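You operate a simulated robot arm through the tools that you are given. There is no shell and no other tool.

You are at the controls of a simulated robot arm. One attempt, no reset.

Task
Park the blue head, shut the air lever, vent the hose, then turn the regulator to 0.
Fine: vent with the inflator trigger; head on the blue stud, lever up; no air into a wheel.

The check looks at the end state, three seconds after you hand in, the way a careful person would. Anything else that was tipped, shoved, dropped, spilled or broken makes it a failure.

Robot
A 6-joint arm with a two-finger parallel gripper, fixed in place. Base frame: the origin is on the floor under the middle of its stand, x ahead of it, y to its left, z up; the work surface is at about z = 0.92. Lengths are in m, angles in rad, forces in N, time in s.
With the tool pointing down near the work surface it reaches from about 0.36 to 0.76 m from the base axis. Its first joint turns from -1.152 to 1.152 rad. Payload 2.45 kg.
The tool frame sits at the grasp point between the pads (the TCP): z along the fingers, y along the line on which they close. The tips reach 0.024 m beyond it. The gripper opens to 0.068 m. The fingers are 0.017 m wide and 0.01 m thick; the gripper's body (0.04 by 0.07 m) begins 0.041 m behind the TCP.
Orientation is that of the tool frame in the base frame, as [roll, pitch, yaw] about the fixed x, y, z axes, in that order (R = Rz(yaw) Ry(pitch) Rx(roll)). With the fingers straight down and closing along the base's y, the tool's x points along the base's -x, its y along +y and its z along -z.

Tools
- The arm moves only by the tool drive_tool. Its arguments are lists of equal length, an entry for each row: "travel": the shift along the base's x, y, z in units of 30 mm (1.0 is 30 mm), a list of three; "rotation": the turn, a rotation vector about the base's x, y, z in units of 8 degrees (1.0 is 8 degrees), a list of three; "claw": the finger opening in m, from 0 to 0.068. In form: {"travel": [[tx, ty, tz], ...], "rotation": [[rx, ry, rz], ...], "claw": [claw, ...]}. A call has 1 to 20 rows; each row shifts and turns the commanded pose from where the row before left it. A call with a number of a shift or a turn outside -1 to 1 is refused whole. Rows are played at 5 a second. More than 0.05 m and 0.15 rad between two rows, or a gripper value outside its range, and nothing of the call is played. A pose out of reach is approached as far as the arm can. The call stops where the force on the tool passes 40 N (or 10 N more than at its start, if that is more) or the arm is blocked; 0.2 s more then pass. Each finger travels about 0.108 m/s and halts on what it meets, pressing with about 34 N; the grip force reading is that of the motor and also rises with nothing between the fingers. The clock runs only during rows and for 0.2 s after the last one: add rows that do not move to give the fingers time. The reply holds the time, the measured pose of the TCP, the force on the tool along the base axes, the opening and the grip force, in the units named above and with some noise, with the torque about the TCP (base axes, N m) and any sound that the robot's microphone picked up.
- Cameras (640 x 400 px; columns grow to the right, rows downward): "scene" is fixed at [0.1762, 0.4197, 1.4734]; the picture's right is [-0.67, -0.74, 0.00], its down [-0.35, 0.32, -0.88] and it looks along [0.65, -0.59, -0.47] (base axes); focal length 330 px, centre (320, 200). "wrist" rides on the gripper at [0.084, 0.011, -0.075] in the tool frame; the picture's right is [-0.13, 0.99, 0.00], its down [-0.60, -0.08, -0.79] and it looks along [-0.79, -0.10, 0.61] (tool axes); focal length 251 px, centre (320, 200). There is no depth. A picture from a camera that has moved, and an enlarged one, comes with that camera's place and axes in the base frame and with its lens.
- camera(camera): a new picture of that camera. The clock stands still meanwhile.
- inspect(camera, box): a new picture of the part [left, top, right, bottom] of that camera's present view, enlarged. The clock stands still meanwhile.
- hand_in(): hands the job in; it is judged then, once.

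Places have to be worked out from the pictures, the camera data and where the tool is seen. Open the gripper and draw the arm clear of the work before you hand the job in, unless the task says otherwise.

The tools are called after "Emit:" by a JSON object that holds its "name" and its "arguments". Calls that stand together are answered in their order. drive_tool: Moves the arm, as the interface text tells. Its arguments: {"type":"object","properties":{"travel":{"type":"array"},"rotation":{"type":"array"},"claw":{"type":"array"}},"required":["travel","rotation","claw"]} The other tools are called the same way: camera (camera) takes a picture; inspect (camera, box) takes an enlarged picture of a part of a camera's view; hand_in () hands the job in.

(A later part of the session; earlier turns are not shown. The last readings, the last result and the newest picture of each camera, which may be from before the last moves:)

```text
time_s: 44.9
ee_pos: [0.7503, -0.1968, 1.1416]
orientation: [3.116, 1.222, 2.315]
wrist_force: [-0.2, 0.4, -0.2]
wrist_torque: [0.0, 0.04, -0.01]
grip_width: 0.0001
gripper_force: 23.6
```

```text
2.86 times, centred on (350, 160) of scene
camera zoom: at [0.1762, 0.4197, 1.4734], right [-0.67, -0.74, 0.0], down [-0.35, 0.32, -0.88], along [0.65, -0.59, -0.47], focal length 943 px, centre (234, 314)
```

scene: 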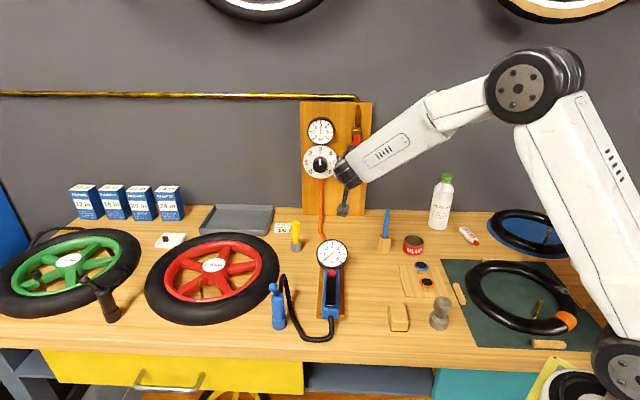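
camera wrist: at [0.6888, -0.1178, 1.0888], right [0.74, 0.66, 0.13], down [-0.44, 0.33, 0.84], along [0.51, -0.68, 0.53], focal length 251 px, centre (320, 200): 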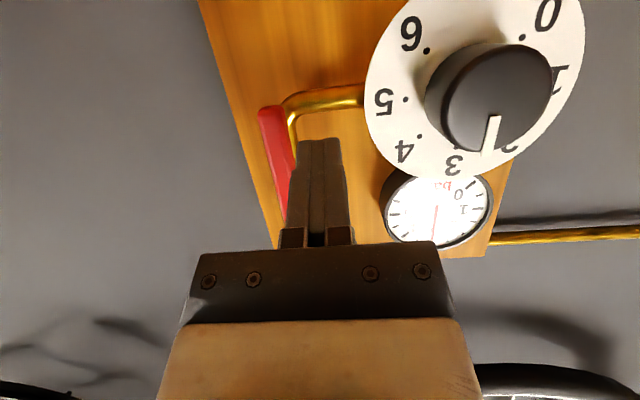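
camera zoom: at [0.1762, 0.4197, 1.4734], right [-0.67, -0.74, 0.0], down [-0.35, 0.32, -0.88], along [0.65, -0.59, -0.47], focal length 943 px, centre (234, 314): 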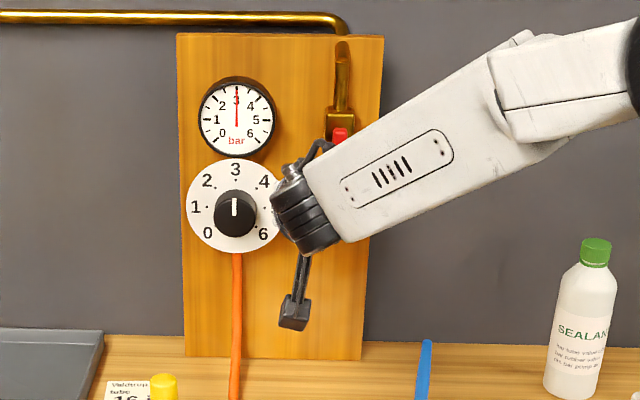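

Fingers are beside the handle, with the brass cross-pipe 30+ mm behind them. I'll go 16 mm deeper, then push sideways toward -p along the handle's arc in small rows.

Emit:
{"name": "drive_tool", "arguments": {"travel": [[0.19, -0.19, 0], [0.19, -0.19, 0], [-0.1, -0.1, 0], [-0.1, -0.1, 0], [-0.172, -0.172, -0.05], [-0.172, -0.172, -0.05], [-0.1, -0.1, 0.01]], "rotation": [[0, 0, 0], [0, 0, 0], [0, 0, 0], [0, 0, 0], [0, 0, 0], [0, 0, 0], [0, 0, 0]], "claw": [0.0, 0.0, 0.0, 0.0, 0.0, 0.0, 0.0]}}

Emit:
{"name": "camera", "arguments": {"camera": "wrist"}}

Emit:
{"name": "inspect", "arguments": {"camera": "scene", "box": [290, 90, 410, 230]}}

```text
time_s: 46.5
ee_pos: [0.7435, -0.2282, 1.1385]
orientation: [3.12, 1.221, 2.319]
wrist_force: [-0.1, 0.7, 0.3]
wrist_torque: [-0.01, 0.03, 0.01]
grip_width: 0.0
gripper_force: 24.1
```

```text
taken
camera wrist: at [0.6812, -0.1496, 1.0852], right [0.74, 0.66, 0.13], down [-0.44, 0.33, 0.84], along [0.51, -0.68, 0.53], focal length 251 px, centre (320, 200)
```

wrist: 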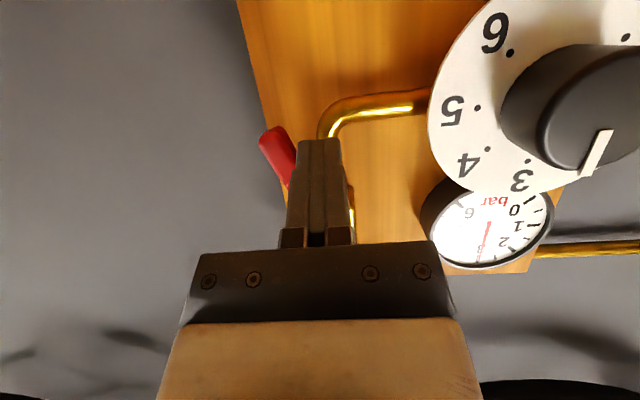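

```text
2.86 times, centred on (350, 160) of scene
camera zoom: at [0.1762, 0.4198, 1.4734], right [-0.67, -0.74, 0.0], down [-0.35, 0.32, -0.88], along [0.65, -0.59, -0.47], focal length 943 px, centre (234, 314)
```

zoom: 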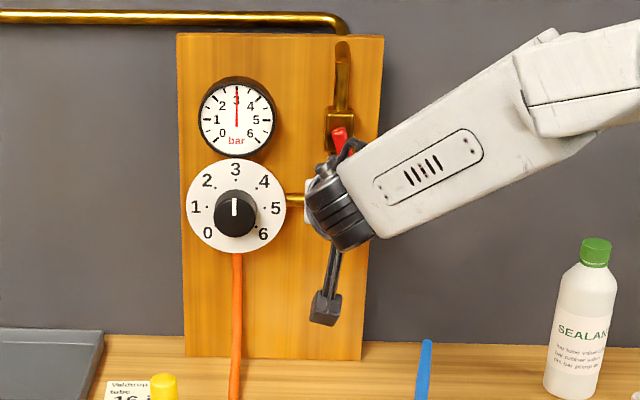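

The red handle is swinging toward -p with almost no force. I'll continue along the arc.

Emit:
{"name": "drive_tool", "arguments": {"travel": [[-0.123, -0.123, 0.02], [-0.123, -0.123, 0.02], [-0.166, -0.166, 0.08], [-0.166, -0.166, 0.08], [-0.145, -0.145, 0.138], [-0.145, -0.145, 0.138]], "rotation": [[0, 0, 0], [0, 0, 0], [0, 0, 0], [0, 0, 0], [0, 0, 0], [0, 0, 0]], "claw": [0.0, 0.0, 0.0, 0.0, 0.0, 0.0]}}

Emit:
{"name": "camera", "arguments": {"camera": "wrist"}}

Emit:
{"name": "inspect", "arguments": {"camera": "scene", "box": [290, 90, 410, 230]}}

```text
time_s: 47.9
ee_pos: [0.7153, -0.2557, 1.153]
orientation: [3.121, 1.22, 2.318]
wrist_force: [-0.2, 0.8, -0.3]
wrist_torque: [0.03, 0.02, 0.01]
grip_width: 0.0
gripper_force: 23.5
```

```text
taken
camera wrist: at [0.6544, -0.1756, 1.1006], right [0.74, 0.66, 0.13], down [-0.44, 0.33, 0.84], along [0.51, -0.68, 0.53], focal length 251 px, centre (320, 200)
```

wrist: 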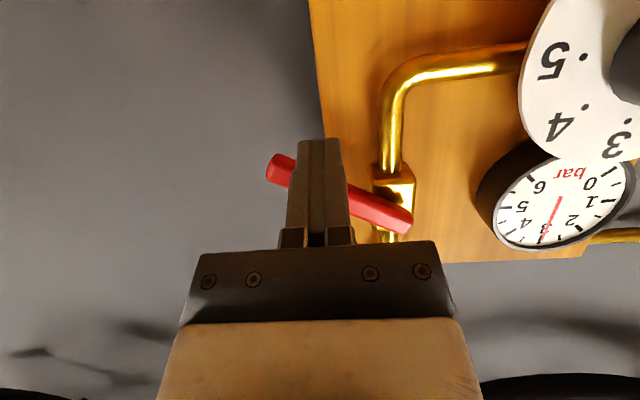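

```text
2.86 times, centred on (350, 160) of scene
camera zoom: at [0.1762, 0.4198, 1.4734], right [-0.67, -0.74, 0.0], down [-0.35, 0.32, -0.88], along [0.65, -0.59, -0.47], focal length 943 px, centre (234, 314)
```

zoom: 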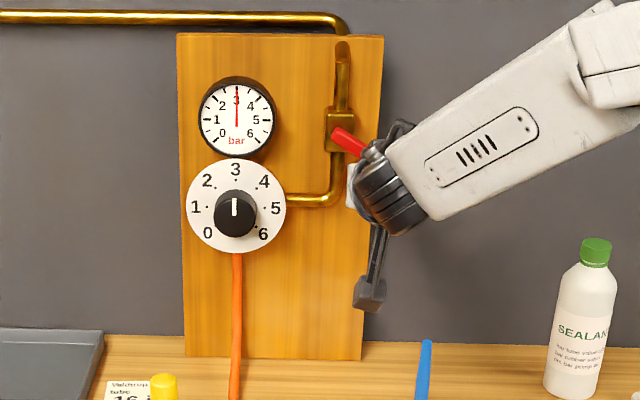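

The handle is at about 60°. I'll continue toward 90° in small rows.

Emit:
{"name": "drive_tool", "arguments": {"travel": [[-0.114, -0.114, 0.187], [-0.114, -0.114, 0.187], [-0.077, -0.077, 0.2], [-0.077, -0.077, 0.15]], "rotation": [[0, 0, 0], [0, 0, 0], [0, 0, 0], [0, 0, 0]], "claw": [0.0, 0.0, 0.0, 0.0]}}

Emit:
{"name": "camera", "arguments": {"camera": "wrist"}}

Emit:
{"name": "inspect", "arguments": {"camera": "scene", "box": [290, 90, 410, 230]}}

```text
time_s: 48.9
ee_pos: [0.7054, -0.2656, 1.1747]
orientation: [3.119, 1.222, 2.318]
wrist_force: [1.1, -0.1, 0.4]
wrist_torque: [0.0, -0.02, 0.0]
grip_width: 0.0
gripper_force: 23.2
```

```text
taken
camera wrist: at [0.6435, -0.1859, 1.1217], right [0.74, 0.66, 0.13], down [-0.44, 0.33, 0.84], along [0.51, -0.68, 0.53], focal length 251 px, centre (320, 200)
```

wrist: 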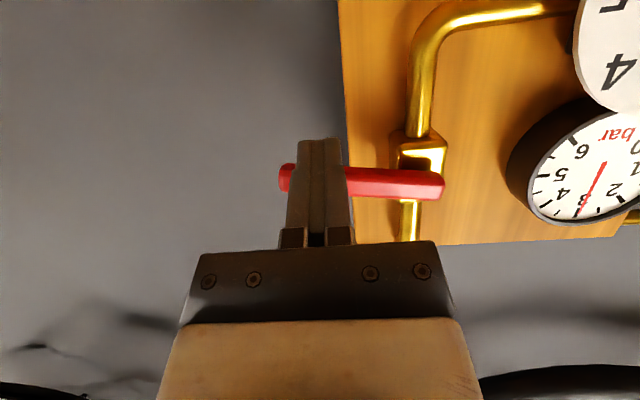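

```text
2.86 times, centred on (350, 160) of scene
camera zoom: at [0.1762, 0.4198, 1.4734], right [-0.67, -0.74, 0.0], down [-0.35, 0.32, -0.88], along [0.65, -0.59, -0.47], focal length 943 px, centre (234, 314)
```

zoom: 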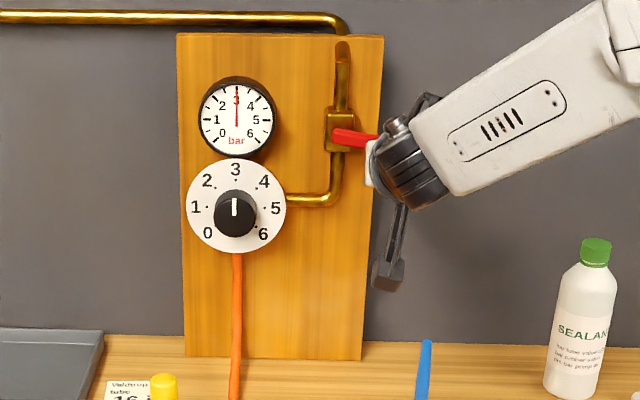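

The handle is at roughly 82–85°. I'll push upward in 2 mm rows until it reaches its stop or is horizontal.

Emit:
{"name": "drive_tool", "arguments": {"travel": [[0, 0, 0.067], [0, 0, 0.067], [0, 0, 0.067], [0, 0, 0.067]], "rotation": [[0, 0, 0], [0, 0, 0], [0, 0, 0], [0, 0, 0]], "claw": [0.0, 0.0, 0.0, 0.0]}}

Emit:
{"name": "camera", "arguments": {"camera": "wrist"}}

Emit:
{"name": "inspect", "arguments": {"camera": "scene", "box": [310, 90, 410, 190]}}

```text
time_s: 49.9
ee_pos: [0.7053, -0.2657, 1.1833]
orientation: [3.119, 1.223, 2.318]
wrist_force: [-0.2, 0.6, -0.8]
wrist_torque: [0.03, 0.03, 0.0]
grip_width: 0.0001
gripper_force: 23.9
```

```text
taken
camera wrist: at [0.6436, -0.1865, 1.1294], right [0.74, 0.66, 0.13], down [-0.44, 0.33, 0.84], along [0.51, -0.68, 0.53], focal length 251 px, centre (320, 200)
```

wrist: 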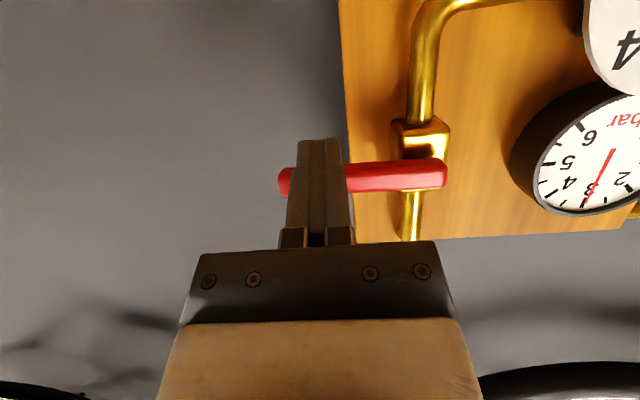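

```text
4.00 times, centred on (360, 140) of scene
camera zoom: at [0.1762, 0.4197, 1.4734], right [-0.67, -0.74, 0.0], down [-0.35, 0.32, -0.88], along [0.65, -0.59, -0.47], focal length 1320 px, centre (160, 440)
```

zoom: 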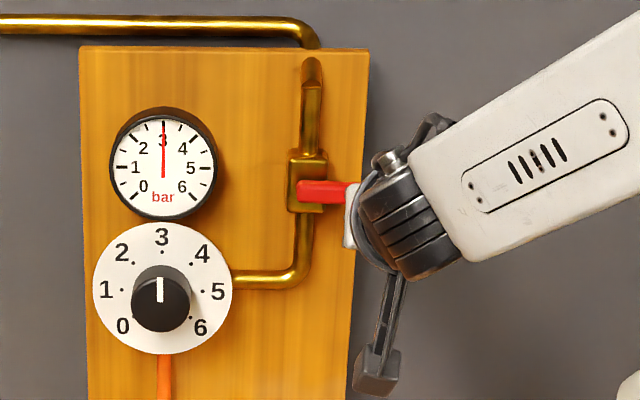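

The handle looks horizontal now. I'll feel for the stop with a few more 1.5 mm rows.

Emit:
{"name": "drive_tool", "arguments": {"travel": [[0, 0, 0.05], [0, 0, 0.05]], "rotation": [[0, 0, 0], [0, 0, 0]], "claw": [0.0, 0.0]}}

Emit:
{"name": "inspect", "arguments": {"camera": "scene", "box": [310, 90, 410, 190]}}

```text
time_s: 50.5
ee_pos: [0.7061, -0.266, 1.1833]
orientation: [3.121, 1.22, 2.319]
wrist_force: [-1.8, 1.7, -3.5]
wrist_torque: [0.02, 0.04, -0.01]
grip_width: 0.0
gripper_force: 24.0
```

```text
4.00 times, centred on (360, 140) of scene
camera zoom: at [0.1762, 0.4198, 1.4734], right [-0.67, -0.74, 0.0], down [-0.35, 0.32, -0.88], along [0.65, -0.59, -0.47], focal length 1320 px, centre (160, 440)
```

zoom: 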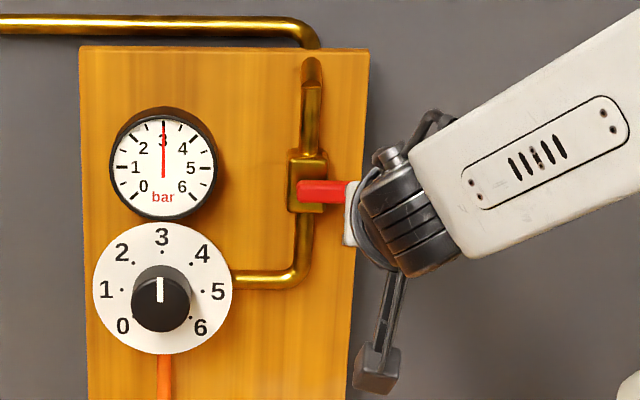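

There's firm resistance at horizontal, so the air lever is shut at its stop. I'll drop 3 mm off the handle and back straight out from the panel.

Emit:
{"name": "drive_tool", "arguments": {"travel": [[0, 0, -0.15], [-0.4, 0.4, -0.05], [-0.6, 0.6, 0], [-0.6, 0.6, 0], [-0.6, 0.6, 0.2], [-0.6, 0.6, 0.5], [0, 0, 0.5], [0, 0, 0]], "rotation": [[0, 0, 0], [0, 0, 0], [0, 0, 0], [0, 0, 0], [0, 0, 0], [0, 0, 0], [0, 0, 0], [0, 0, 0]], "claw": [0.0, 0.0, 0.0, 0.0, 0.0, 0.0, 0.0, 0.0]}}

Emit:
{"name": "camera", "arguments": {"camera": "wrist"}}

Emit:
{"name": "camera", "arguments": {"camera": "scene"}}

```text
time_s: 52.2
ee_pos: [0.621, -0.1826, 1.2172]
orientation: [3.117, 1.223, 2.319]
wrist_force: [0.2, 0.4, 0.3]
wrist_torque: [0.03, 0.04, -0.02]
grip_width: 0.0001
gripper_force: 23.4
```

```text
taken
camera wrist: at [0.5587, -0.1024, 1.1634], right [0.74, 0.66, 0.13], down [-0.44, 0.33, 0.84], along [0.51, -0.68, 0.53], focal length 251 px, centre (320, 200)
```

wrist: 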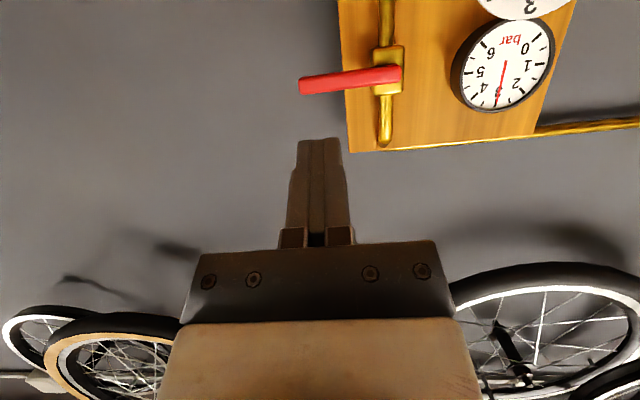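

```text
taken
```

scene: 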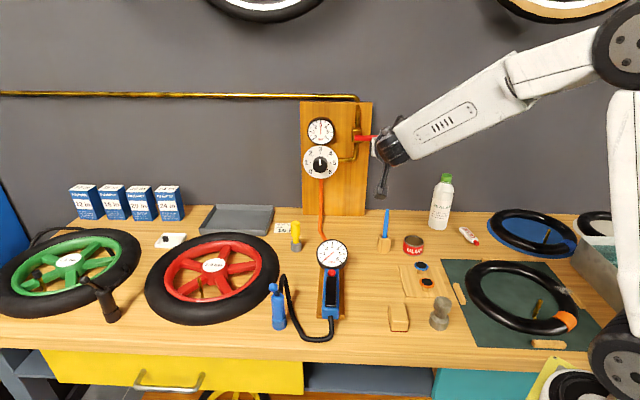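

The air lever is shut (handle square across the pipe). Next is venting with the inflator's trigger: the inflator lies along the e direction at p≈0.424, trigger roughly from e -0.39 to -0.30. I'll bring the tool to straight-down in front of it for a better look.

Emit:
{"name": "drive_tool", "arguments": {"travel": [[-0.46, 0.908, -0.1], [-0.46, 0.908, -0.1], [-0.46, 0.908, -0.1], [-0.46, 0.908, -0.1], [-0.46, 0.908, -0.1], [-0.46, 0.908, -0.1], [-0.46, 0.908, -0.1], [-0.46, 0.908, -0.1], [-0.46, 0.908, -0.1], [-0.46, 0.908, -0.1], [-0.46, 0.908, -0.1], [-0.46, 0.908, -0.1], [0, 0, 0]], "rotation": [[0.709, 0.665, 0], [0.709, 0.665, 0], [0.709, 0.665, 0], [0.709, 0.665, 0], [0.709, 0.665, 0], [0.709, 0.665, 0], [0.709, 0.665, 0], [0.709, 0.665, 0], [0.709, 0.665, 0], [0, 0, 0.2625], [0, 0, 0], [0, 0, 0], [0, 0, 0]], "claw": [0.0, 0.0, 0.0, 0.0, 0.0, 0.0, 0.0, 0.0, 0.0, 0.0, 0.0, 0.0, 0.0]}}

Emit:
{"name": "camera", "arguments": {"camera": "wrist"}}

Emit:
{"name": "camera", "arguments": {"camera": "scene"}}

```text
time_s: 55.0
ee_pos: [0.4562, 0.1456, 1.1805]
orientation: [3.125, 0.001, 2.357]
wrist_force: [0.5, 0.1, 1.0]
wrist_torque: [-0.03, -0.02, 0.03]
grip_width: 0.0001
gripper_force: 23.1
```

```text
taken
camera wrist: at [0.4021, 0.2112, 1.2561], right [0.79, 0.61, 0.02], down [0.36, -0.49, 0.79], along [0.49, -0.62, -0.61], focal length 251 px, centre (320, 200)
```

wrist: 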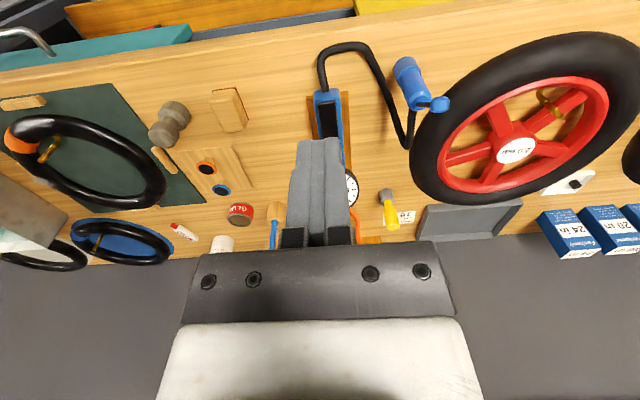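

```text
taken
```

scene: 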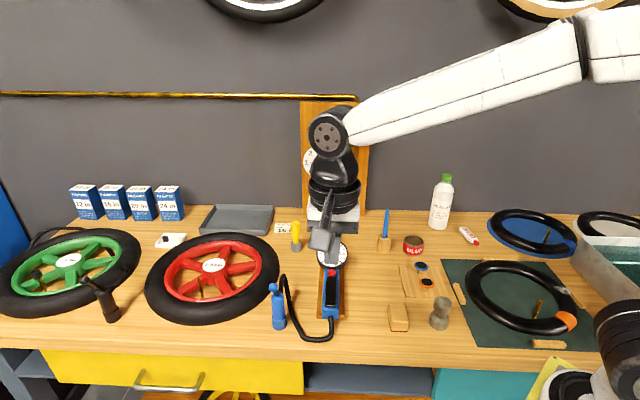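

I put the trigger as a black bar level at z≈0.98, from its hinge (e≈-0.39) to its free end (e≈-0.294, about (0.508, 0.092)), roughly 20 mm above the body. I'll hover over a point about 13 mm in from the free end.

Emit:
{"name": "drive_tool", "arguments": {"travel": [[0.512, -0.53, -0.42], [0.512, -0.53, -0.42], [0.512, -0.53, -0.42], [0.512, -0.53, -0.42], [0, 0, -0.8], [0, 0, -0.8], [0, 0, 0]], "rotation": [[0, 0, 0], [0, 0, 0], [0, 0, 0], [0, 0, 0], [0, 0, 0], [0, 0, 0], [0, 0, 0]], "claw": [0.0, 0.0, 0.0, 0.0, 0.0, 0.0, 0.0]}}

Emit:
{"name": "camera", "arguments": {"camera": "wrist"}}

Emit:
{"name": "inspect", "arguments": {"camera": "scene", "box": [250, 210, 400, 350]}}

```text
time_s: 56.6
ee_pos: [0.5196, 0.0809, 1.0824]
orientation: [3.125, 0.002, 2.357]
wrist_force: [0.2, 0.2, 1.0]
wrist_torque: [0.02, 0.0, -0.02]
grip_width: 0.0
gripper_force: 23.5
```

```text
taken
camera wrist: at [0.4647, 0.1473, 1.1572], right [0.79, 0.61, 0.02], down [0.36, -0.49, 0.79], along [0.49, -0.62, -0.61], focal length 251 px, centre (320, 200)
```

wrist: 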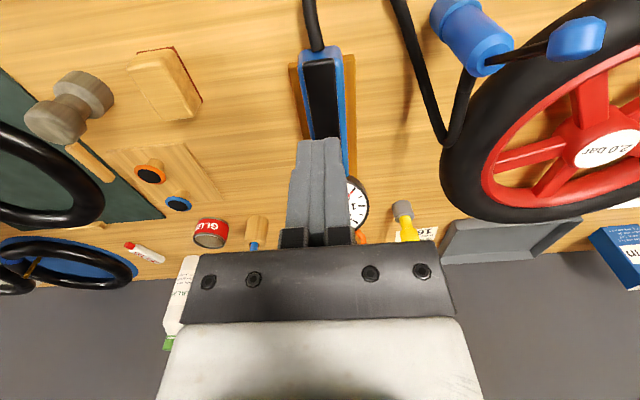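

```text
2.86 times, centred on (325, 280) of scene
camera zoom: at [0.1762, 0.4197, 1.4734], right [-0.67, -0.74, 0.0], down [-0.35, 0.32, -0.88], along [0.65, -0.59, -0.47], focal length 943 px, centre (306, -29)
```

zoom: 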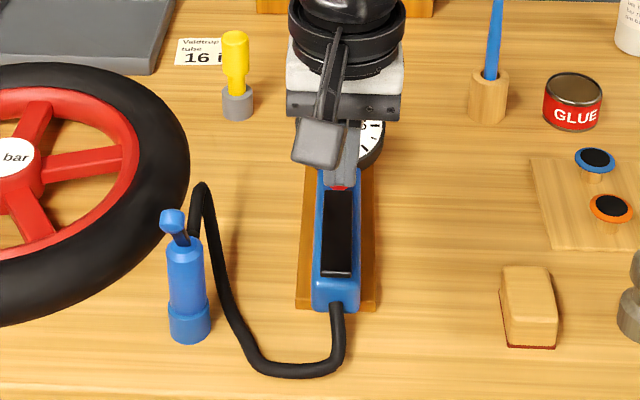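

The free end sits at p 0.426, e about -0.30, and my fingers are at p 0.4246, e -0.310, nicely over the trigger. I'll shift 4 mm inward, lower to just above it, then press in small rows.

Emit:
{"name": "drive_tool", "arguments": {"travel": [[0.094, -0.094, -0.7], [0, 0, -0.7], [0, 0, -0.7], [0, 0, -0.2], [0, 0, 0]], "rotation": [[0, 0, 0], [0, 0, 0], [0, 0, 0], [0, 0, 0], [0, 0, 0]], "claw": [0.0, 0.0, 0.0, 0.0, 0.0]}}

Emit:
{"name": "camera", "arguments": {"camera": "wrist"}}

Emit:
{"name": "inspect", "arguments": {"camera": "scene", "box": [250, 210, 400, 350]}}

```text
time_s: 57.9
ee_pos: [0.5208, 0.076, 1.0125]
orientation: [3.125, 0.0, 2.357]
wrist_force: [0.1, -0.5, -0.1]
wrist_torque: [0.0, 0.01, -0.01]
grip_width: 0.0
gripper_force: 23.6
```

```text
taken
camera wrist: at [0.4675, 0.1429, 1.0882], right [0.79, 0.61, 0.02], down [0.36, -0.49, 0.79], along [0.49, -0.62, -0.61], focal length 251 px, centre (320, 200)
```

wrist: 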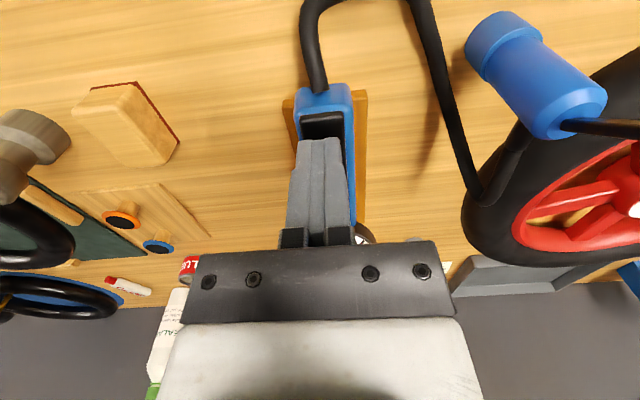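

```text
2.86 times, centred on (325, 280) of scene
camera zoom: at [0.1762, 0.4197, 1.4734], right [-0.67, -0.74, 0.0], down [-0.35, 0.32, -0.88], along [0.65, -0.59, -0.47], focal length 943 px, centre (306, -29)
```

zoom: 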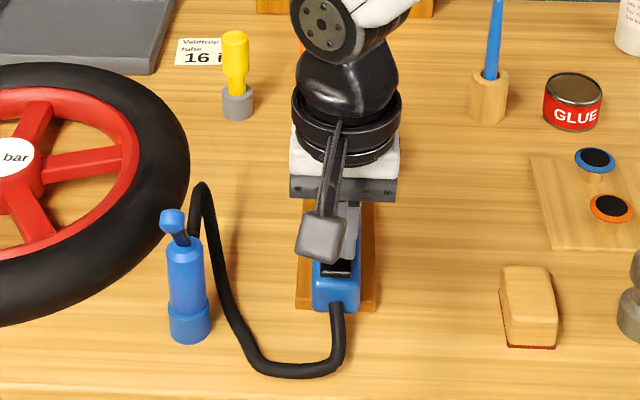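

The fingertips are at z 0.9885, just above the trigger and aligned over its free half. I'll press down slowly now.

Emit:
{"name": "drive_tool", "arguments": {"travel": [[0, 0, -0.1], [0, 0, -0.1], [0, 0, -0.07], [0, 0, -0.07], [0, 0, -0.07], [0, 0, -0.05]], "rotation": [[0, 0, 0], [0, 0, 0], [0, 0, 0], [0, 0, 0], [0, 0, 0], [0, 0, 0]], "claw": [0.0, 0.0, 0.0, 0.0, 0.0, 0.0]}}

Emit:
{"name": "inspect", "arguments": {"camera": "wrist", "box": [260, 50, 380, 170]}}

```text
time_s: 59.2
ee_pos: [0.5199, 0.0779, 0.9989]
orientation: [3.123, 0.002, 2.36]
wrist_force: [-6.7, 1.7, 17.8]
wrist_torque: [-0.08, 0.05, 0.04]
grip_width: 0.0002
gripper_force: 23.3
```

```text
3.33 times, centred on (320, 110) of wrist
camera zoom: at [0.4667, 0.1441, 1.0742], right [0.79, 0.61, 0.02], down [0.36, -0.49, 0.79], along [0.49, -0.62, -0.61], focal length 838 px, centre (320, 500)
```

zoom: 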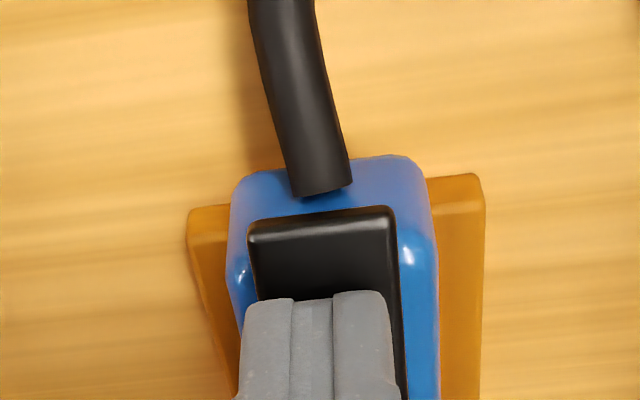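

Contact at about 18 N with no sound reported yet. I'll check both gauges before pressing further.

Emit:
{"name": "inspect", "arguments": {"camera": "scene", "box": [290, 90, 390, 190]}}

Emit:
{"name": "inspect", "arguments": {"camera": "scene", "box": [250, 220, 370, 350]}}

Emit:
{"name": "camera", "arguments": {"camera": "wrist"}}

```text
4.00 times, centred on (340, 140) of scene
camera zoom: at [0.1757, 0.4198, 1.4734], right [-0.67, -0.74, 0.0], down [-0.35, 0.32, -0.88], along [0.65, -0.59, -0.47], focal length 1320 px, centre (240, 440)
```

zoom: 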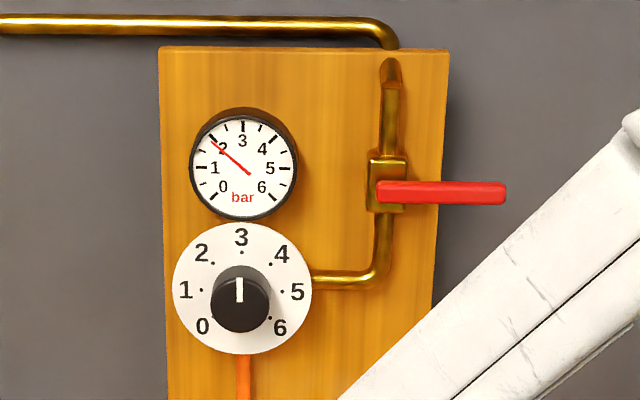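

```text
3.08 times, centred on (310, 285) of scene
camera zoom: at [0.1757, 0.4198, 1.4734], right [-0.67, -0.74, 0.0], down [-0.35, 0.32, -0.88], along [0.65, -0.59, -0.47], focal length 1015 px, centre (351, -62)
```

zoom: 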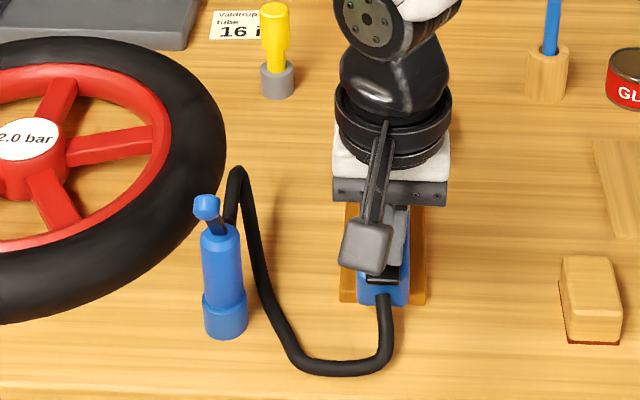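

```text
taken
camera wrist: at [0.4667, 0.1441, 1.0742], right [0.79, 0.61, 0.02], down [0.36, -0.49, 0.79], along [0.49, -0.62, -0.61], focal length 251 px, centre (320, 200)
```

wrist: 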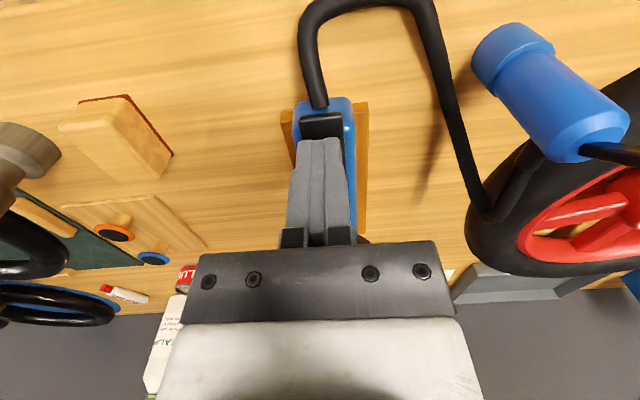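

The panel gauge has already fallen from 3 to about 2 bar, so venting is working. I'll hold the trigger still for a few seconds.

Emit:
{"name": "drive_tool", "arguments": {"travel": [[0, 0, 0], [0, 0, 0], [0, 0, 0], [0, 0, 0], [0, 0, 0], [0, 0, 0], [0, 0, 0], [0, 0, 0], [0, 0, 0], [0, 0, 0], [0, 0, 0], [0, 0, 0], [0, 0, 0], [0, 0, 0], [0, 0, 0]], "rotation": [[0, 0, 0], [0, 0, 0], [0, 0, 0], [0, 0, 0], [0, 0, 0], [0, 0, 0], [0, 0, 0], [0, 0, 0], [0, 0, 0], [0, 0, 0], [0, 0, 0], [0, 0, 0], [0, 0, 0], [0, 0, 0], [0, 0, 0]], "claw": [0.0, 0.0, 0.0, 0.0, 0.0, 0.0, 0.0, 0.0, 0.0, 0.0, 0.0, 0.0, 0.0, 0.0, 0.0]}}

Emit:
{"name": "inspect", "arguments": {"camera": "scene", "box": [290, 90, 390, 190]}}

```text
time_s: 62.5
ee_pos: [0.5215, 0.0781, 0.9987]
orientation: [3.125, 0.002, 2.359]
wrist_force: [-0.8, 6.5, 27.4]
wrist_torque: [0.01, -0.15, -0.01]
grip_width: 0.0
gripper_force: 23.6
```

```text
4.00 times, centred on (340, 140) of scene
camera zoom: at [0.1757, 0.4199, 1.4734], right [-0.67, -0.74, 0.0], down [-0.35, 0.32, -0.88], along [0.65, -0.59, -0.47], focal length 1320 px, centre (240, 440)
```

zoom: 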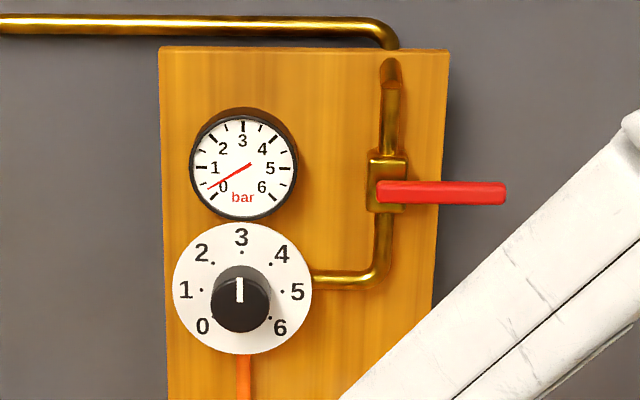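

It's down to roughly 0.3 bar. I'll keep holding until it reads zero.

Emit:
{"name": "drive_tool", "arguments": {"travel": [[0, 0, 0], [0, 0, 0], [0, 0, 0], [0, 0, 0], [0, 0, 0], [0, 0, 0], [0, 0, 0], [0, 0, 0], [0, 0, 0], [0, 0, 0], [0, 0, 0], [0, 0, 0], [0, 0, 0], [0, 0, 0], [0, 0, 0], [0, 0, 0], [0, 0, 0], [0, 0, 0], [0, 0, 0], [0, 0, 0]], "rotation": [[0, 0, 0], [0, 0, 0], [0, 0, 0], [0, 0, 0], [0, 0, 0], [0, 0, 0], [0, 0, 0], [0, 0, 0], [0, 0, 0], [0, 0, 0], [0, 0, 0], [0, 0, 0], [0, 0, 0], [0, 0, 0], [0, 0, 0], [0, 0, 0], [0, 0, 0], [0, 0, 0], [0, 0, 0], [0, 0, 0]], "claw": [0.0, 0.0, 0.0, 0.0, 0.0, 0.0, 0.0, 0.0, 0.0, 0.0, 0.0, 0.0, 0.0, 0.0, 0.0, 0.0, 0.0, 0.0, 0.0, 0.0]}}

Emit:
{"name": "inspect", "arguments": {"camera": "scene", "box": [290, 90, 390, 190]}}

```text
time_s: 66.7
ee_pos: [0.5206, 0.0774, 0.999]
orientation: [3.123, 0.002, 2.358]
wrist_force: [-0.7, 5.6, 26.9]
wrist_torque: [-0.04, -0.18, 0.06]
grip_width: 0.0
gripper_force: 23.6
```

```text
4.00 times, centred on (340, 140) of scene
camera zoom: at [0.1757, 0.4199, 1.4734], right [-0.67, -0.74, 0.0], down [-0.35, 0.32, -0.88], along [0.65, -0.59, -0.47], focal length 1320 px, centre (240, 440)
```

zoom: 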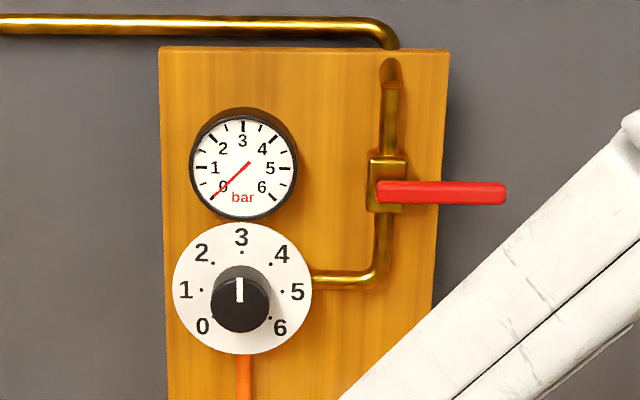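

The gauge reads 0. I'll hold two more seconds to be sure, then lift straight off the trigger.

Emit:
{"name": "drive_tool", "arguments": {"travel": [[0, 0, 0], [0, 0, 0], [0, 0, 0], [0, 0, 0], [0, 0, 0], [0, 0, 0], [0, 0, 0], [0, 0, 0], [0, 0, 0], [0, 0, 0], [0, 0, 0.15], [0, 0, 0.3], [0, 0, 0.6], [0, 0, 0.9], [0, 0, 0.9], [0, 0, 0.9], [0, 0, 0.9]], "rotation": [[0, 0, 0], [0, 0, 0], [0, 0, 0], [0, 0, 0], [0, 0, 0], [0, 0, 0], [0, 0, 0], [0, 0, 0], [0, 0, 0], [0, 0, 0], [0, 0, 0], [0, 0, 0], [0, 0, 0], [0, 0, 0], [0, 0, 0], [0, 0, 0], [0, 0, 0]], "claw": [0.0, 0.0, 0.0, 0.0, 0.0, 0.0, 0.0, 0.0, 0.0, 0.0, 0.0, 0.0, 0.0, 0.0, 0.0, 0.0, 0.0]}}

Emit:
{"name": "camera", "arguments": {"camera": "scene"}}

Emit:
{"name": "inspect", "arguments": {"camera": "scene", "box": [250, 210, 400, 350]}}

Emit:
{"name": "inspect", "arguments": {"camera": "scene", "box": [290, 90, 390, 190]}}

```text
time_s: 70.2
ee_pos: [0.5238, 0.0778, 1.1359]
orientation: [3.126, 0.001, 2.357]
wrist_force: [0.1, 0.1, 0.9]
wrist_torque: [-0.02, 0.01, 0.02]
grip_width: 0.0
gripper_force: 23.4
```

```text
taken
```

scene: 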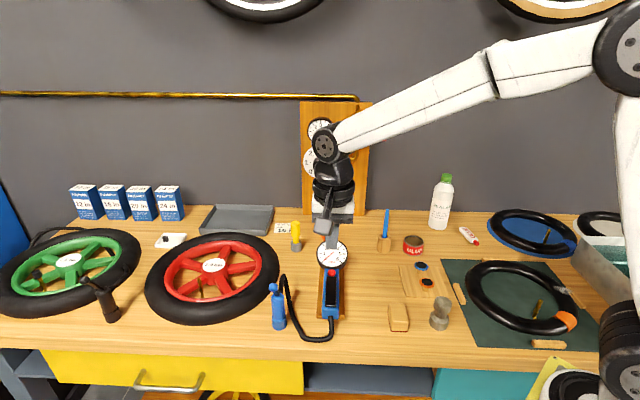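

```text
2.86 times, centred on (325, 280) of scene
camera zoom: at [0.1762, 0.4197, 1.4734], right [-0.67, -0.74, 0.0], down [-0.35, 0.32, -0.88], along [0.65, -0.59, -0.47], focal length 943 px, centre (306, -29)
```

zoom: 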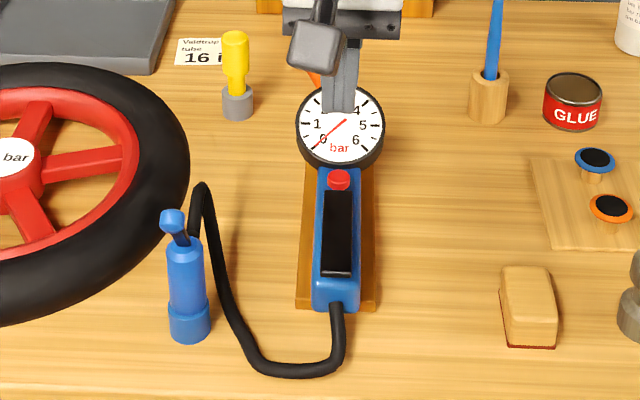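

```text
4.00 times, centred on (340, 140) of scene
camera zoom: at [0.1762, 0.4197, 1.4734], right [-0.67, -0.74, 0.0], down [-0.35, 0.32, -0.88], along [0.65, -0.59, -0.47], focal length 1320 px, centre (240, 440)
```

zoom: 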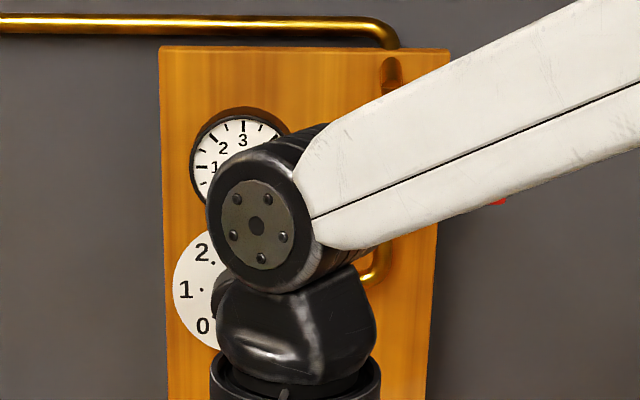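

The hose is vented and the inflator is undisturbed. Next is the regulator knob (axis along e, centre about p 0.463, z 1.114, diameter about 43 mm). I'll swing the tool horizontal in front of it with the gripper open, staying high for now.

Emit:
{"name": "drive_tool", "arguments": {"travel": [[0, 0, 1.0], [0, 0, 1.0], [0.633, -0.485, -0.1], [0.633, -0.485, -0.1], [0.633, -0.485, -0.1], [0.633, -0.485, -0.1], [0.633, -0.485, -0.1], [0.633, -0.485, -0.1], [0.633, -0.485, -0.1], [0.633, -0.485, -0.1], [0.633, -0.485, -0.1], [0.633, -0.485, -0.1], [0.633, -0.485, -0.1], [0.633, -0.485, -0.1], [0, 0, 0]], "rotation": [[0, 0, 0], [0, 0, 0], [-0.663, -0.663, 0], [-0.663, -0.663, 0], [-0.663, -0.663, 0], [-0.663, -0.663, 0], [-0.663, -0.663, 0], [-0.663, -0.663, 0], [-0.663, -0.663, 0], [-0.663, -0.663, 0], [-0.663, -0.663, 0], [-0.663, -0.663, 0], [-0.663, -0.663, 0], [-0.663, -0.663, 0], [0, 0, 0]], "claw": [0.0, 0.0, 0.0, 0.01, 0.02, 0.03, 0.04, 0.05, 0.06, 0.068, 0.068, 0.068, 0.068, 0.068, 0.068]}}

Emit:
{"name": "camera", "arguments": {"camera": "wrist"}}

Emit:
{"name": "camera", "arguments": {"camera": "scene"}}

```text
time_s: 73.5
ee_pos: [0.7491, -0.0967, 1.1616]
orientation: [-0.96, 1.567, -1.728]
wrist_force: [0.3, -0.2, 0.4]
wrist_torque: [-0.01, 0.01, -0.01]
grip_width: 0.0679
gripper_force: 0.0
```

```text
taken
camera wrist: at [0.7012, -0.0365, 1.0777], right [0.69, 0.71, 0.13], down [-0.62, 0.5, 0.6], along [0.37, -0.5, 0.79], focal length 251 px, centre (320, 200)
```

wrist: 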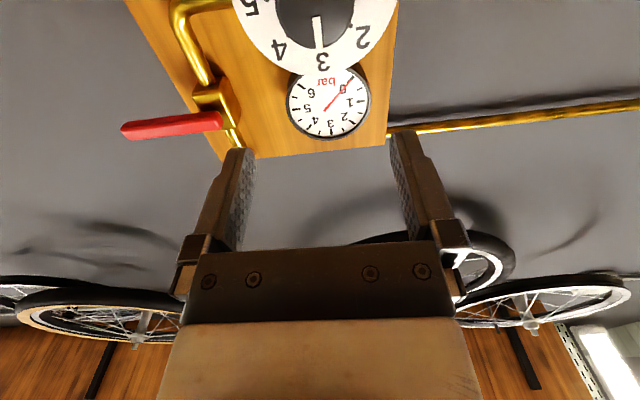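

```text
taken
```

scene: 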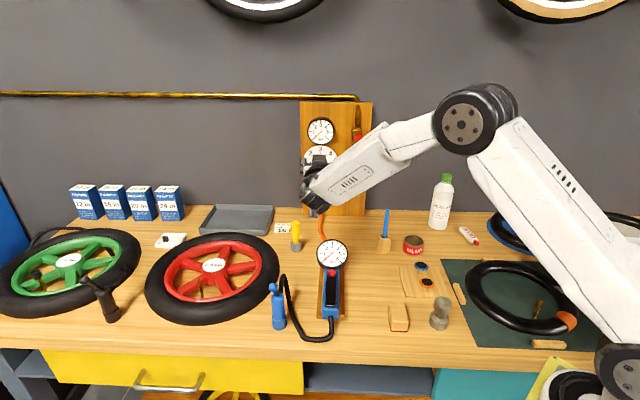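

The tool is horizontal and aligned with the panel normal to within about 0.6°. The panel gauge reads 0 and the pointer is still at 3. I'll move in a little and lower to the knob's height to see its centring.

Emit:
{"name": "drive_tool", "arguments": {"travel": [[0.47, -0.47, 0], [0.47, -0.47, 0], [0, 0, -0.5], [0, 0, -0.5], [0, 0, -0.58], [0, 0, 0]], "rotation": [[0, 0, 0], [0, 0, 0], [0, 0, 0], [0, 0, 0], [0, 0, 0], [0, 0, 0]], "claw": [0.068, 0.068, 0.068, 0.068, 0.068, 0.068]}}

Emit:
{"name": "camera", "arguments": {"camera": "wrist"}}

Emit:
{"name": "inspect", "arguments": {"camera": "scene", "box": [270, 90, 390, 250]}}

```text
time_s: 74.8
ee_pos: [0.7764, -0.1222, 1.1155]
orientation: [-1.747, 1.568, -2.516]
wrist_force: [0.4, 0.5, 0.7]
wrist_torque: [0.01, 0.01, 0.01]
grip_width: 0.0681
gripper_force: 0.1
```

```text
taken
camera wrist: at [0.7285, -0.0631, 1.0307], right [0.69, 0.71, 0.13], down [-0.62, 0.5, 0.6], along [0.37, -0.5, 0.79], focal length 251 px, centre (320, 200)
```

wrist: 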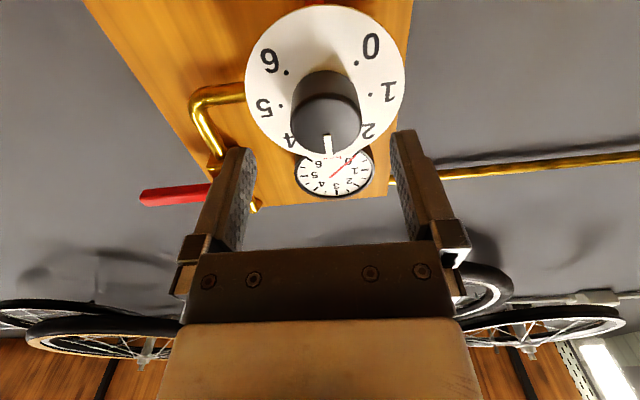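

```text
2.50 times, centred on (330, 170) of scene
camera zoom: at [0.1762, 0.4197, 1.4734], right [-0.67, -0.74, 0.0], down [-0.35, 0.32, -0.88], along [0.65, -0.59, -0.47], focal length 825 px, centre (295, 275)
```

zoom: 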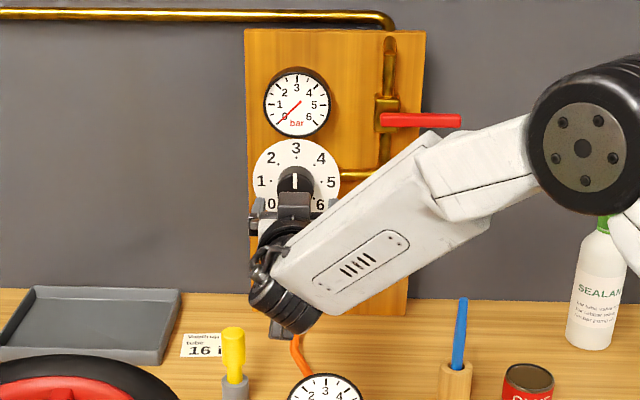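

The knob is in clear view from below. I'll enlarge it to measure its axis relative to the gripper.

Emit:
{"name": "inspect", "arguments": {"camera": "wrist", "box": [260, 40, 400, 170]}}

```text
3.08 times, centred on (330, 105) of wrist
camera zoom: at [0.7285, -0.0631, 1.0307], right [0.69, 0.71, 0.13], down [-0.62, 0.5, 0.6], along [0.37, -0.5, 0.79], focal length 774 px, centre (289, 492)
```

zoom: 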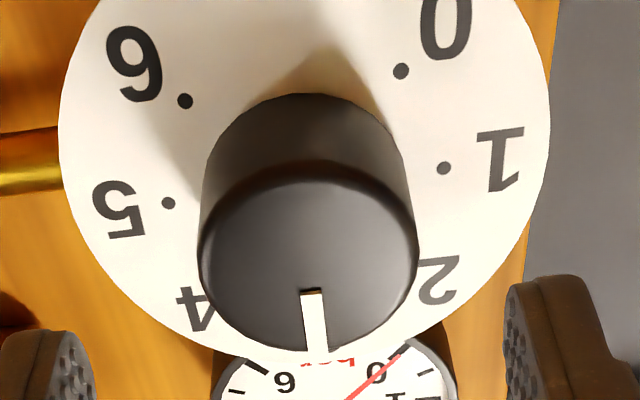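

From the wrist and scene rays together I get the knob's axis at p≈0.466, z≈1.122, dial face at e≈-0.710, knob front at e≈-0.683 and diameter about 41 mm. I'll centre on that (3.5 mm toward +p, 6 mm up) and advance so the pads straddle the knob.

Emit:
{"name": "drive_tool", "arguments": {"travel": [[0.083, 0.083, 0.207], [0.3, -0.3, 0], [0.3, -0.3, 0], [0, 0, 0]], "rotation": [[0, 0, 0], [0, 0, 0], [0, 0, 0], [0, 0, 0]], "claw": [0.068, 0.068, 0.068, 0.068]}}

Emit:
{"name": "camera", "arguments": {"camera": "wrist"}}

Emit:
{"name": "inspect", "arguments": {"camera": "wrist", "box": [230, 60, 430, 200]}}

```text
time_s: 75.8
ee_pos: [0.7958, -0.1388, 1.122]
orientation: [-1.84, 1.569, -2.608]
wrist_force: [0.9, 0.1, 0.2]
wrist_torque: [-0.05, -0.02, 0.01]
grip_width: 0.0681
gripper_force: 0.1
```

```text
taken
camera wrist: at [0.7495, -0.0786, 1.0381], right [0.69, 0.71, 0.13], down [-0.62, 0.5, 0.6], along [0.37, -0.5, 0.79], focal length 251 px, centre (320, 200)
```

wrist: 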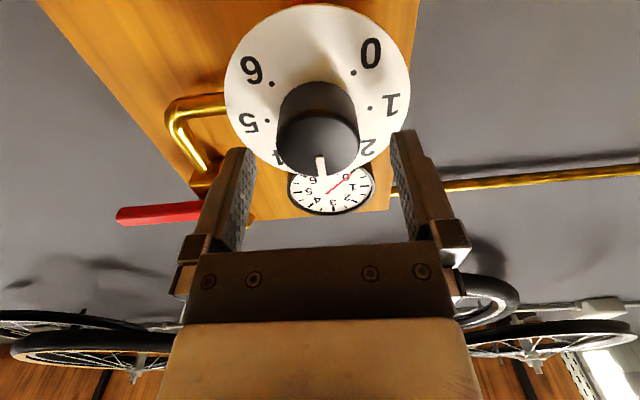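

```text
2.86 times, centred on (330, 130) of wrist
camera zoom: at [0.7495, -0.0786, 1.0381], right [0.69, 0.71, 0.13], down [-0.62, 0.5, 0.6], along [0.37, -0.5, 0.79], focal length 718 px, centre (291, 400)
```

zoom: 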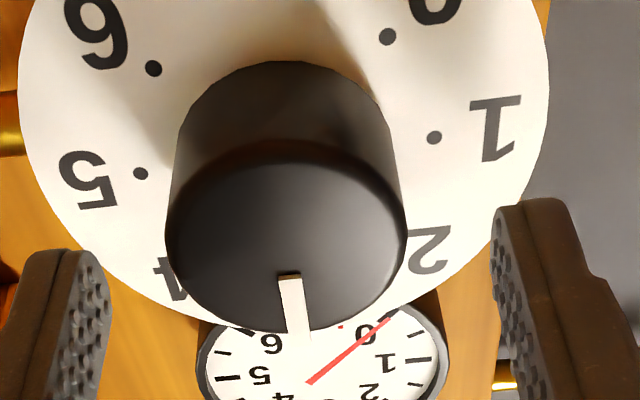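

Centring is now within about 1–2 mm (y offset about 0, x offset about 1 mm), with the dial about 51 mm ahead. I'll advance 20 mm and close on the knob gently.

Emit:
{"name": "drive_tool", "arguments": {"travel": [[0.236, -0.236, 0], [0.236, -0.236, 0], [0, 0, 0], [0, 0, 0], [0, 0, 0], [0, 0, 0]], "rotation": [[0, 0, 0], [0, 0, 0], [0, 0, 0], [0, 0, 0], [0, 0, 0], [0, 0, 0]], "claw": [0.068, 0.068, 0.055, 0.045, 0.038, 0.036]}}

Emit:
{"name": "camera", "arguments": {"camera": "wrist"}}

Emit:
{"name": "inspect", "arguments": {"camera": "scene", "box": [290, 90, 390, 190]}}

```text
time_s: 77.2
ee_pos: [0.8107, -0.1535, 1.1213]
orientation: [-1.874, 1.569, -2.647]
wrist_force: [-4.3, -3.1, -0.9]
wrist_torque: [-0.22, -0.2, -0.33]
grip_width: 0.0412
gripper_force: 45.5
```

```text
taken
camera wrist: at [0.7636, -0.0933, 1.0371], right [0.69, 0.71, 0.13], down [-0.62, 0.5, 0.6], along [0.37, -0.5, 0.79], focal length 251 px, centre (320, 200)
```

wrist: 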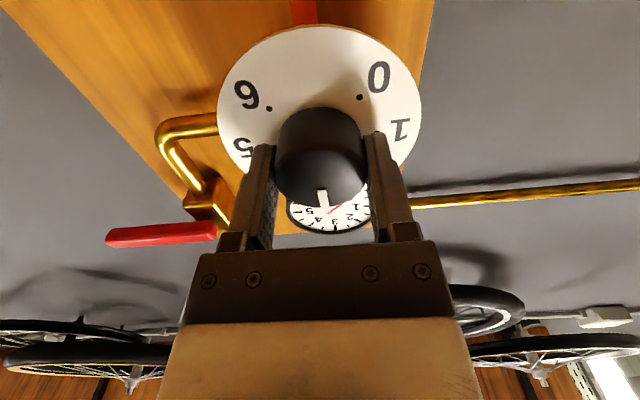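

```text
4.00 times, centred on (340, 140) of scene
camera zoom: at [0.1761, 0.4197, 1.4734], right [-0.67, -0.74, 0.0], down [-0.35, 0.32, -0.88], along [0.65, -0.59, -0.47], focal length 1320 px, centre (240, 440)
```

zoom: 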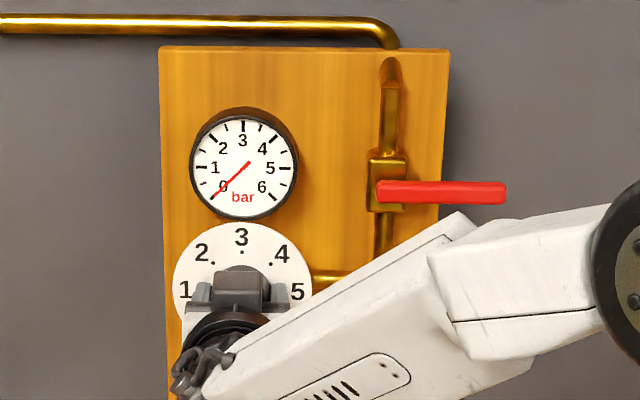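

Gripped at 41.2 mm with about 5 N of side load toward -p. I'll ease 1.3 mm that way, then roll the tool counter-clockwise (as seen facing the panel) 24° and check.

Emit:
{"name": "drive_tool", "arguments": {"travel": [[-0.031, -0.031, 0], [0, 0, 0], [0, 0, 0], [0, 0, 0], [0, 0, 0], [0, 0, 0]], "rotation": [[0, 0, 0], [-0.533, 0.527, 0], [-0.533, 0.527, 0], [-0.533, 0.527, 0], [-0.533, 0.527, 0], [0, 0, 0]], "claw": [0.036, 0.036, 0.036, 0.036, 0.036, 0.036]}}

Emit:
{"name": "camera", "arguments": {"camera": "wrist"}}

Emit:
{"name": "inspect", "arguments": {"camera": "scene", "box": [290, 90, 390, 190]}}

```text
time_s: 78.7
ee_pos: [0.8108, -0.1532, 1.1205]
orientation: [-1.585, 1.145, -2.351]
wrist_force: [7.2, 8.9, 0.0]
wrist_torque: [0.58, 0.57, -0.08]
grip_width: 0.0412
gripper_force: 45.5
```

```text
taken
camera wrist: at [0.7389, -0.1182, 1.0404], right [0.66, 0.69, -0.29], down [-0.45, 0.68, 0.59], along [0.6, -0.26, 0.76], focal length 251 px, centre (320, 200)
```

wrist: 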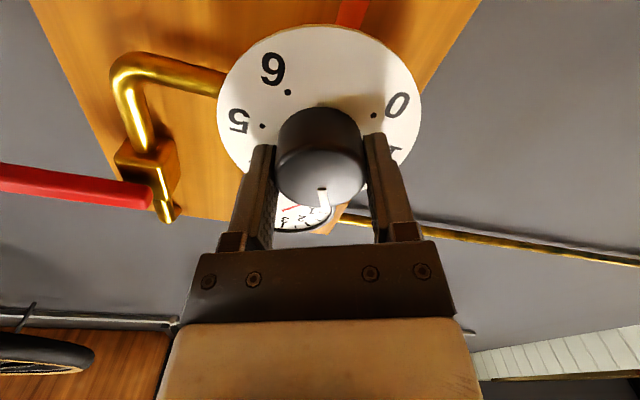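

```text
4.00 times, centred on (340, 140) of scene
camera zoom: at [0.1764, 0.42, 1.4733], right [-0.67, -0.74, 0.0], down [-0.35, 0.32, -0.88], along [0.65, -0.59, -0.47], focal length 1320 px, centre (240, 440)
```

zoom: 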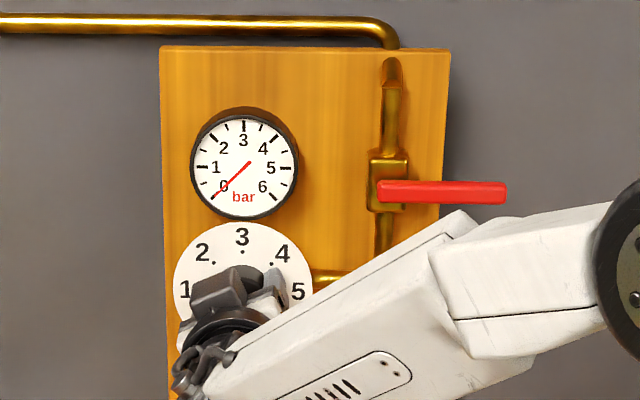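

The knob is turning with the gripper. The side load is now about 11 N toward +p, so I over-eased. I'll shift back 0.9 mm and read the forces again.

Emit:
{"name": "drive_tool", "arguments": {"travel": [[0.021, 0.021, 0], [0, 0, 0]], "rotation": [[0, 0, 0], [0, 0, 0]], "claw": [0.036, 0.036]}}

```text
time_s: 79.2
ee_pos: [0.8111, -0.1531, 1.121]
orientation: [-1.583, 1.149, -2.349]
wrist_force: [0.0, 9.3, 1.8]
wrist_torque: [-0.15, -0.14, 0.44]
grip_width: 0.0414
gripper_force: 45.7
```

Loads are modest. I'll continue rolling in 24° increments.

Emit:
{"name": "drive_tool", "arguments": {"travel": [[0, 0, 0], [0, 0, 0], [0, 0, 0], [0, 0, 0], [0, 0, 0]], "rotation": [[-0.533, 0.527, 0], [-0.533, 0.527, 0], [-0.533, 0.527, 0], [-0.533, 0.527, 0], [0, 0, 0]], "claw": [0.036, 0.036, 0.036, 0.036, 0.036]}}

Emit:
{"name": "camera", "arguments": {"camera": "wrist"}}

Emit:
{"name": "inspect", "arguments": {"camera": "scene", "box": [290, 90, 390, 190]}}

```text
time_s: 80.5
ee_pos: [0.8127, -0.1531, 1.1208]
orientation: [-1.58, 0.73, -2.348]
wrist_force: [28.0, 7.2, 2.1]
wrist_torque: [0.15, 0.1, 0.2]
grip_width: 0.0409
gripper_force: 44.9
```

```text
taken
camera wrist: at [0.7178, -0.1397, 1.0573], right [0.52, 0.55, -0.65], down [-0.29, 0.84, 0.47], along [0.8, -0.06, 0.6], focal length 251 px, centre (320, 200)
```

wrist: 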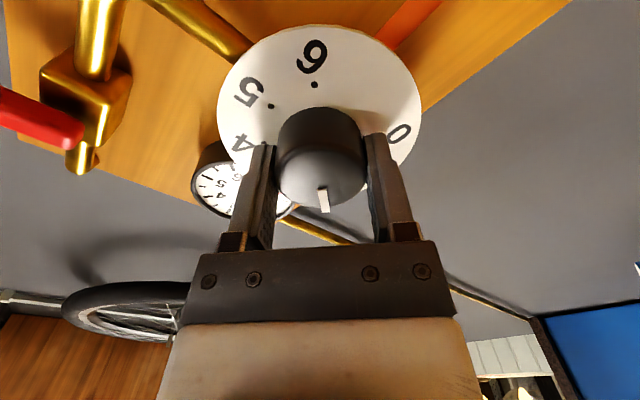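

```text
4.00 times, centred on (340, 140) of scene
camera zoom: at [0.1771, 0.42, 1.4732], right [-0.67, -0.74, 0.0], down [-0.35, 0.32, -0.88], along [0.65, -0.59, -0.48], focal length 1320 px, centre (240, 440)
```

zoom: 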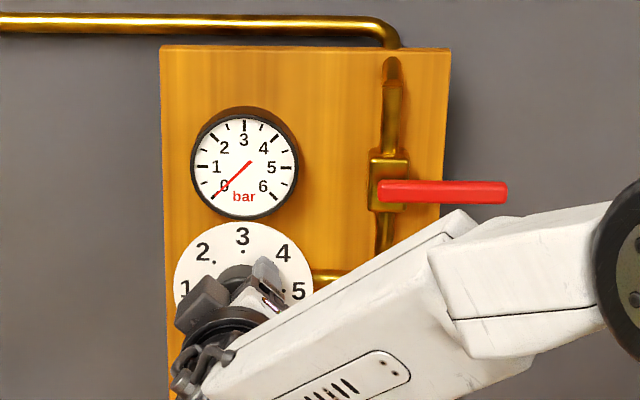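

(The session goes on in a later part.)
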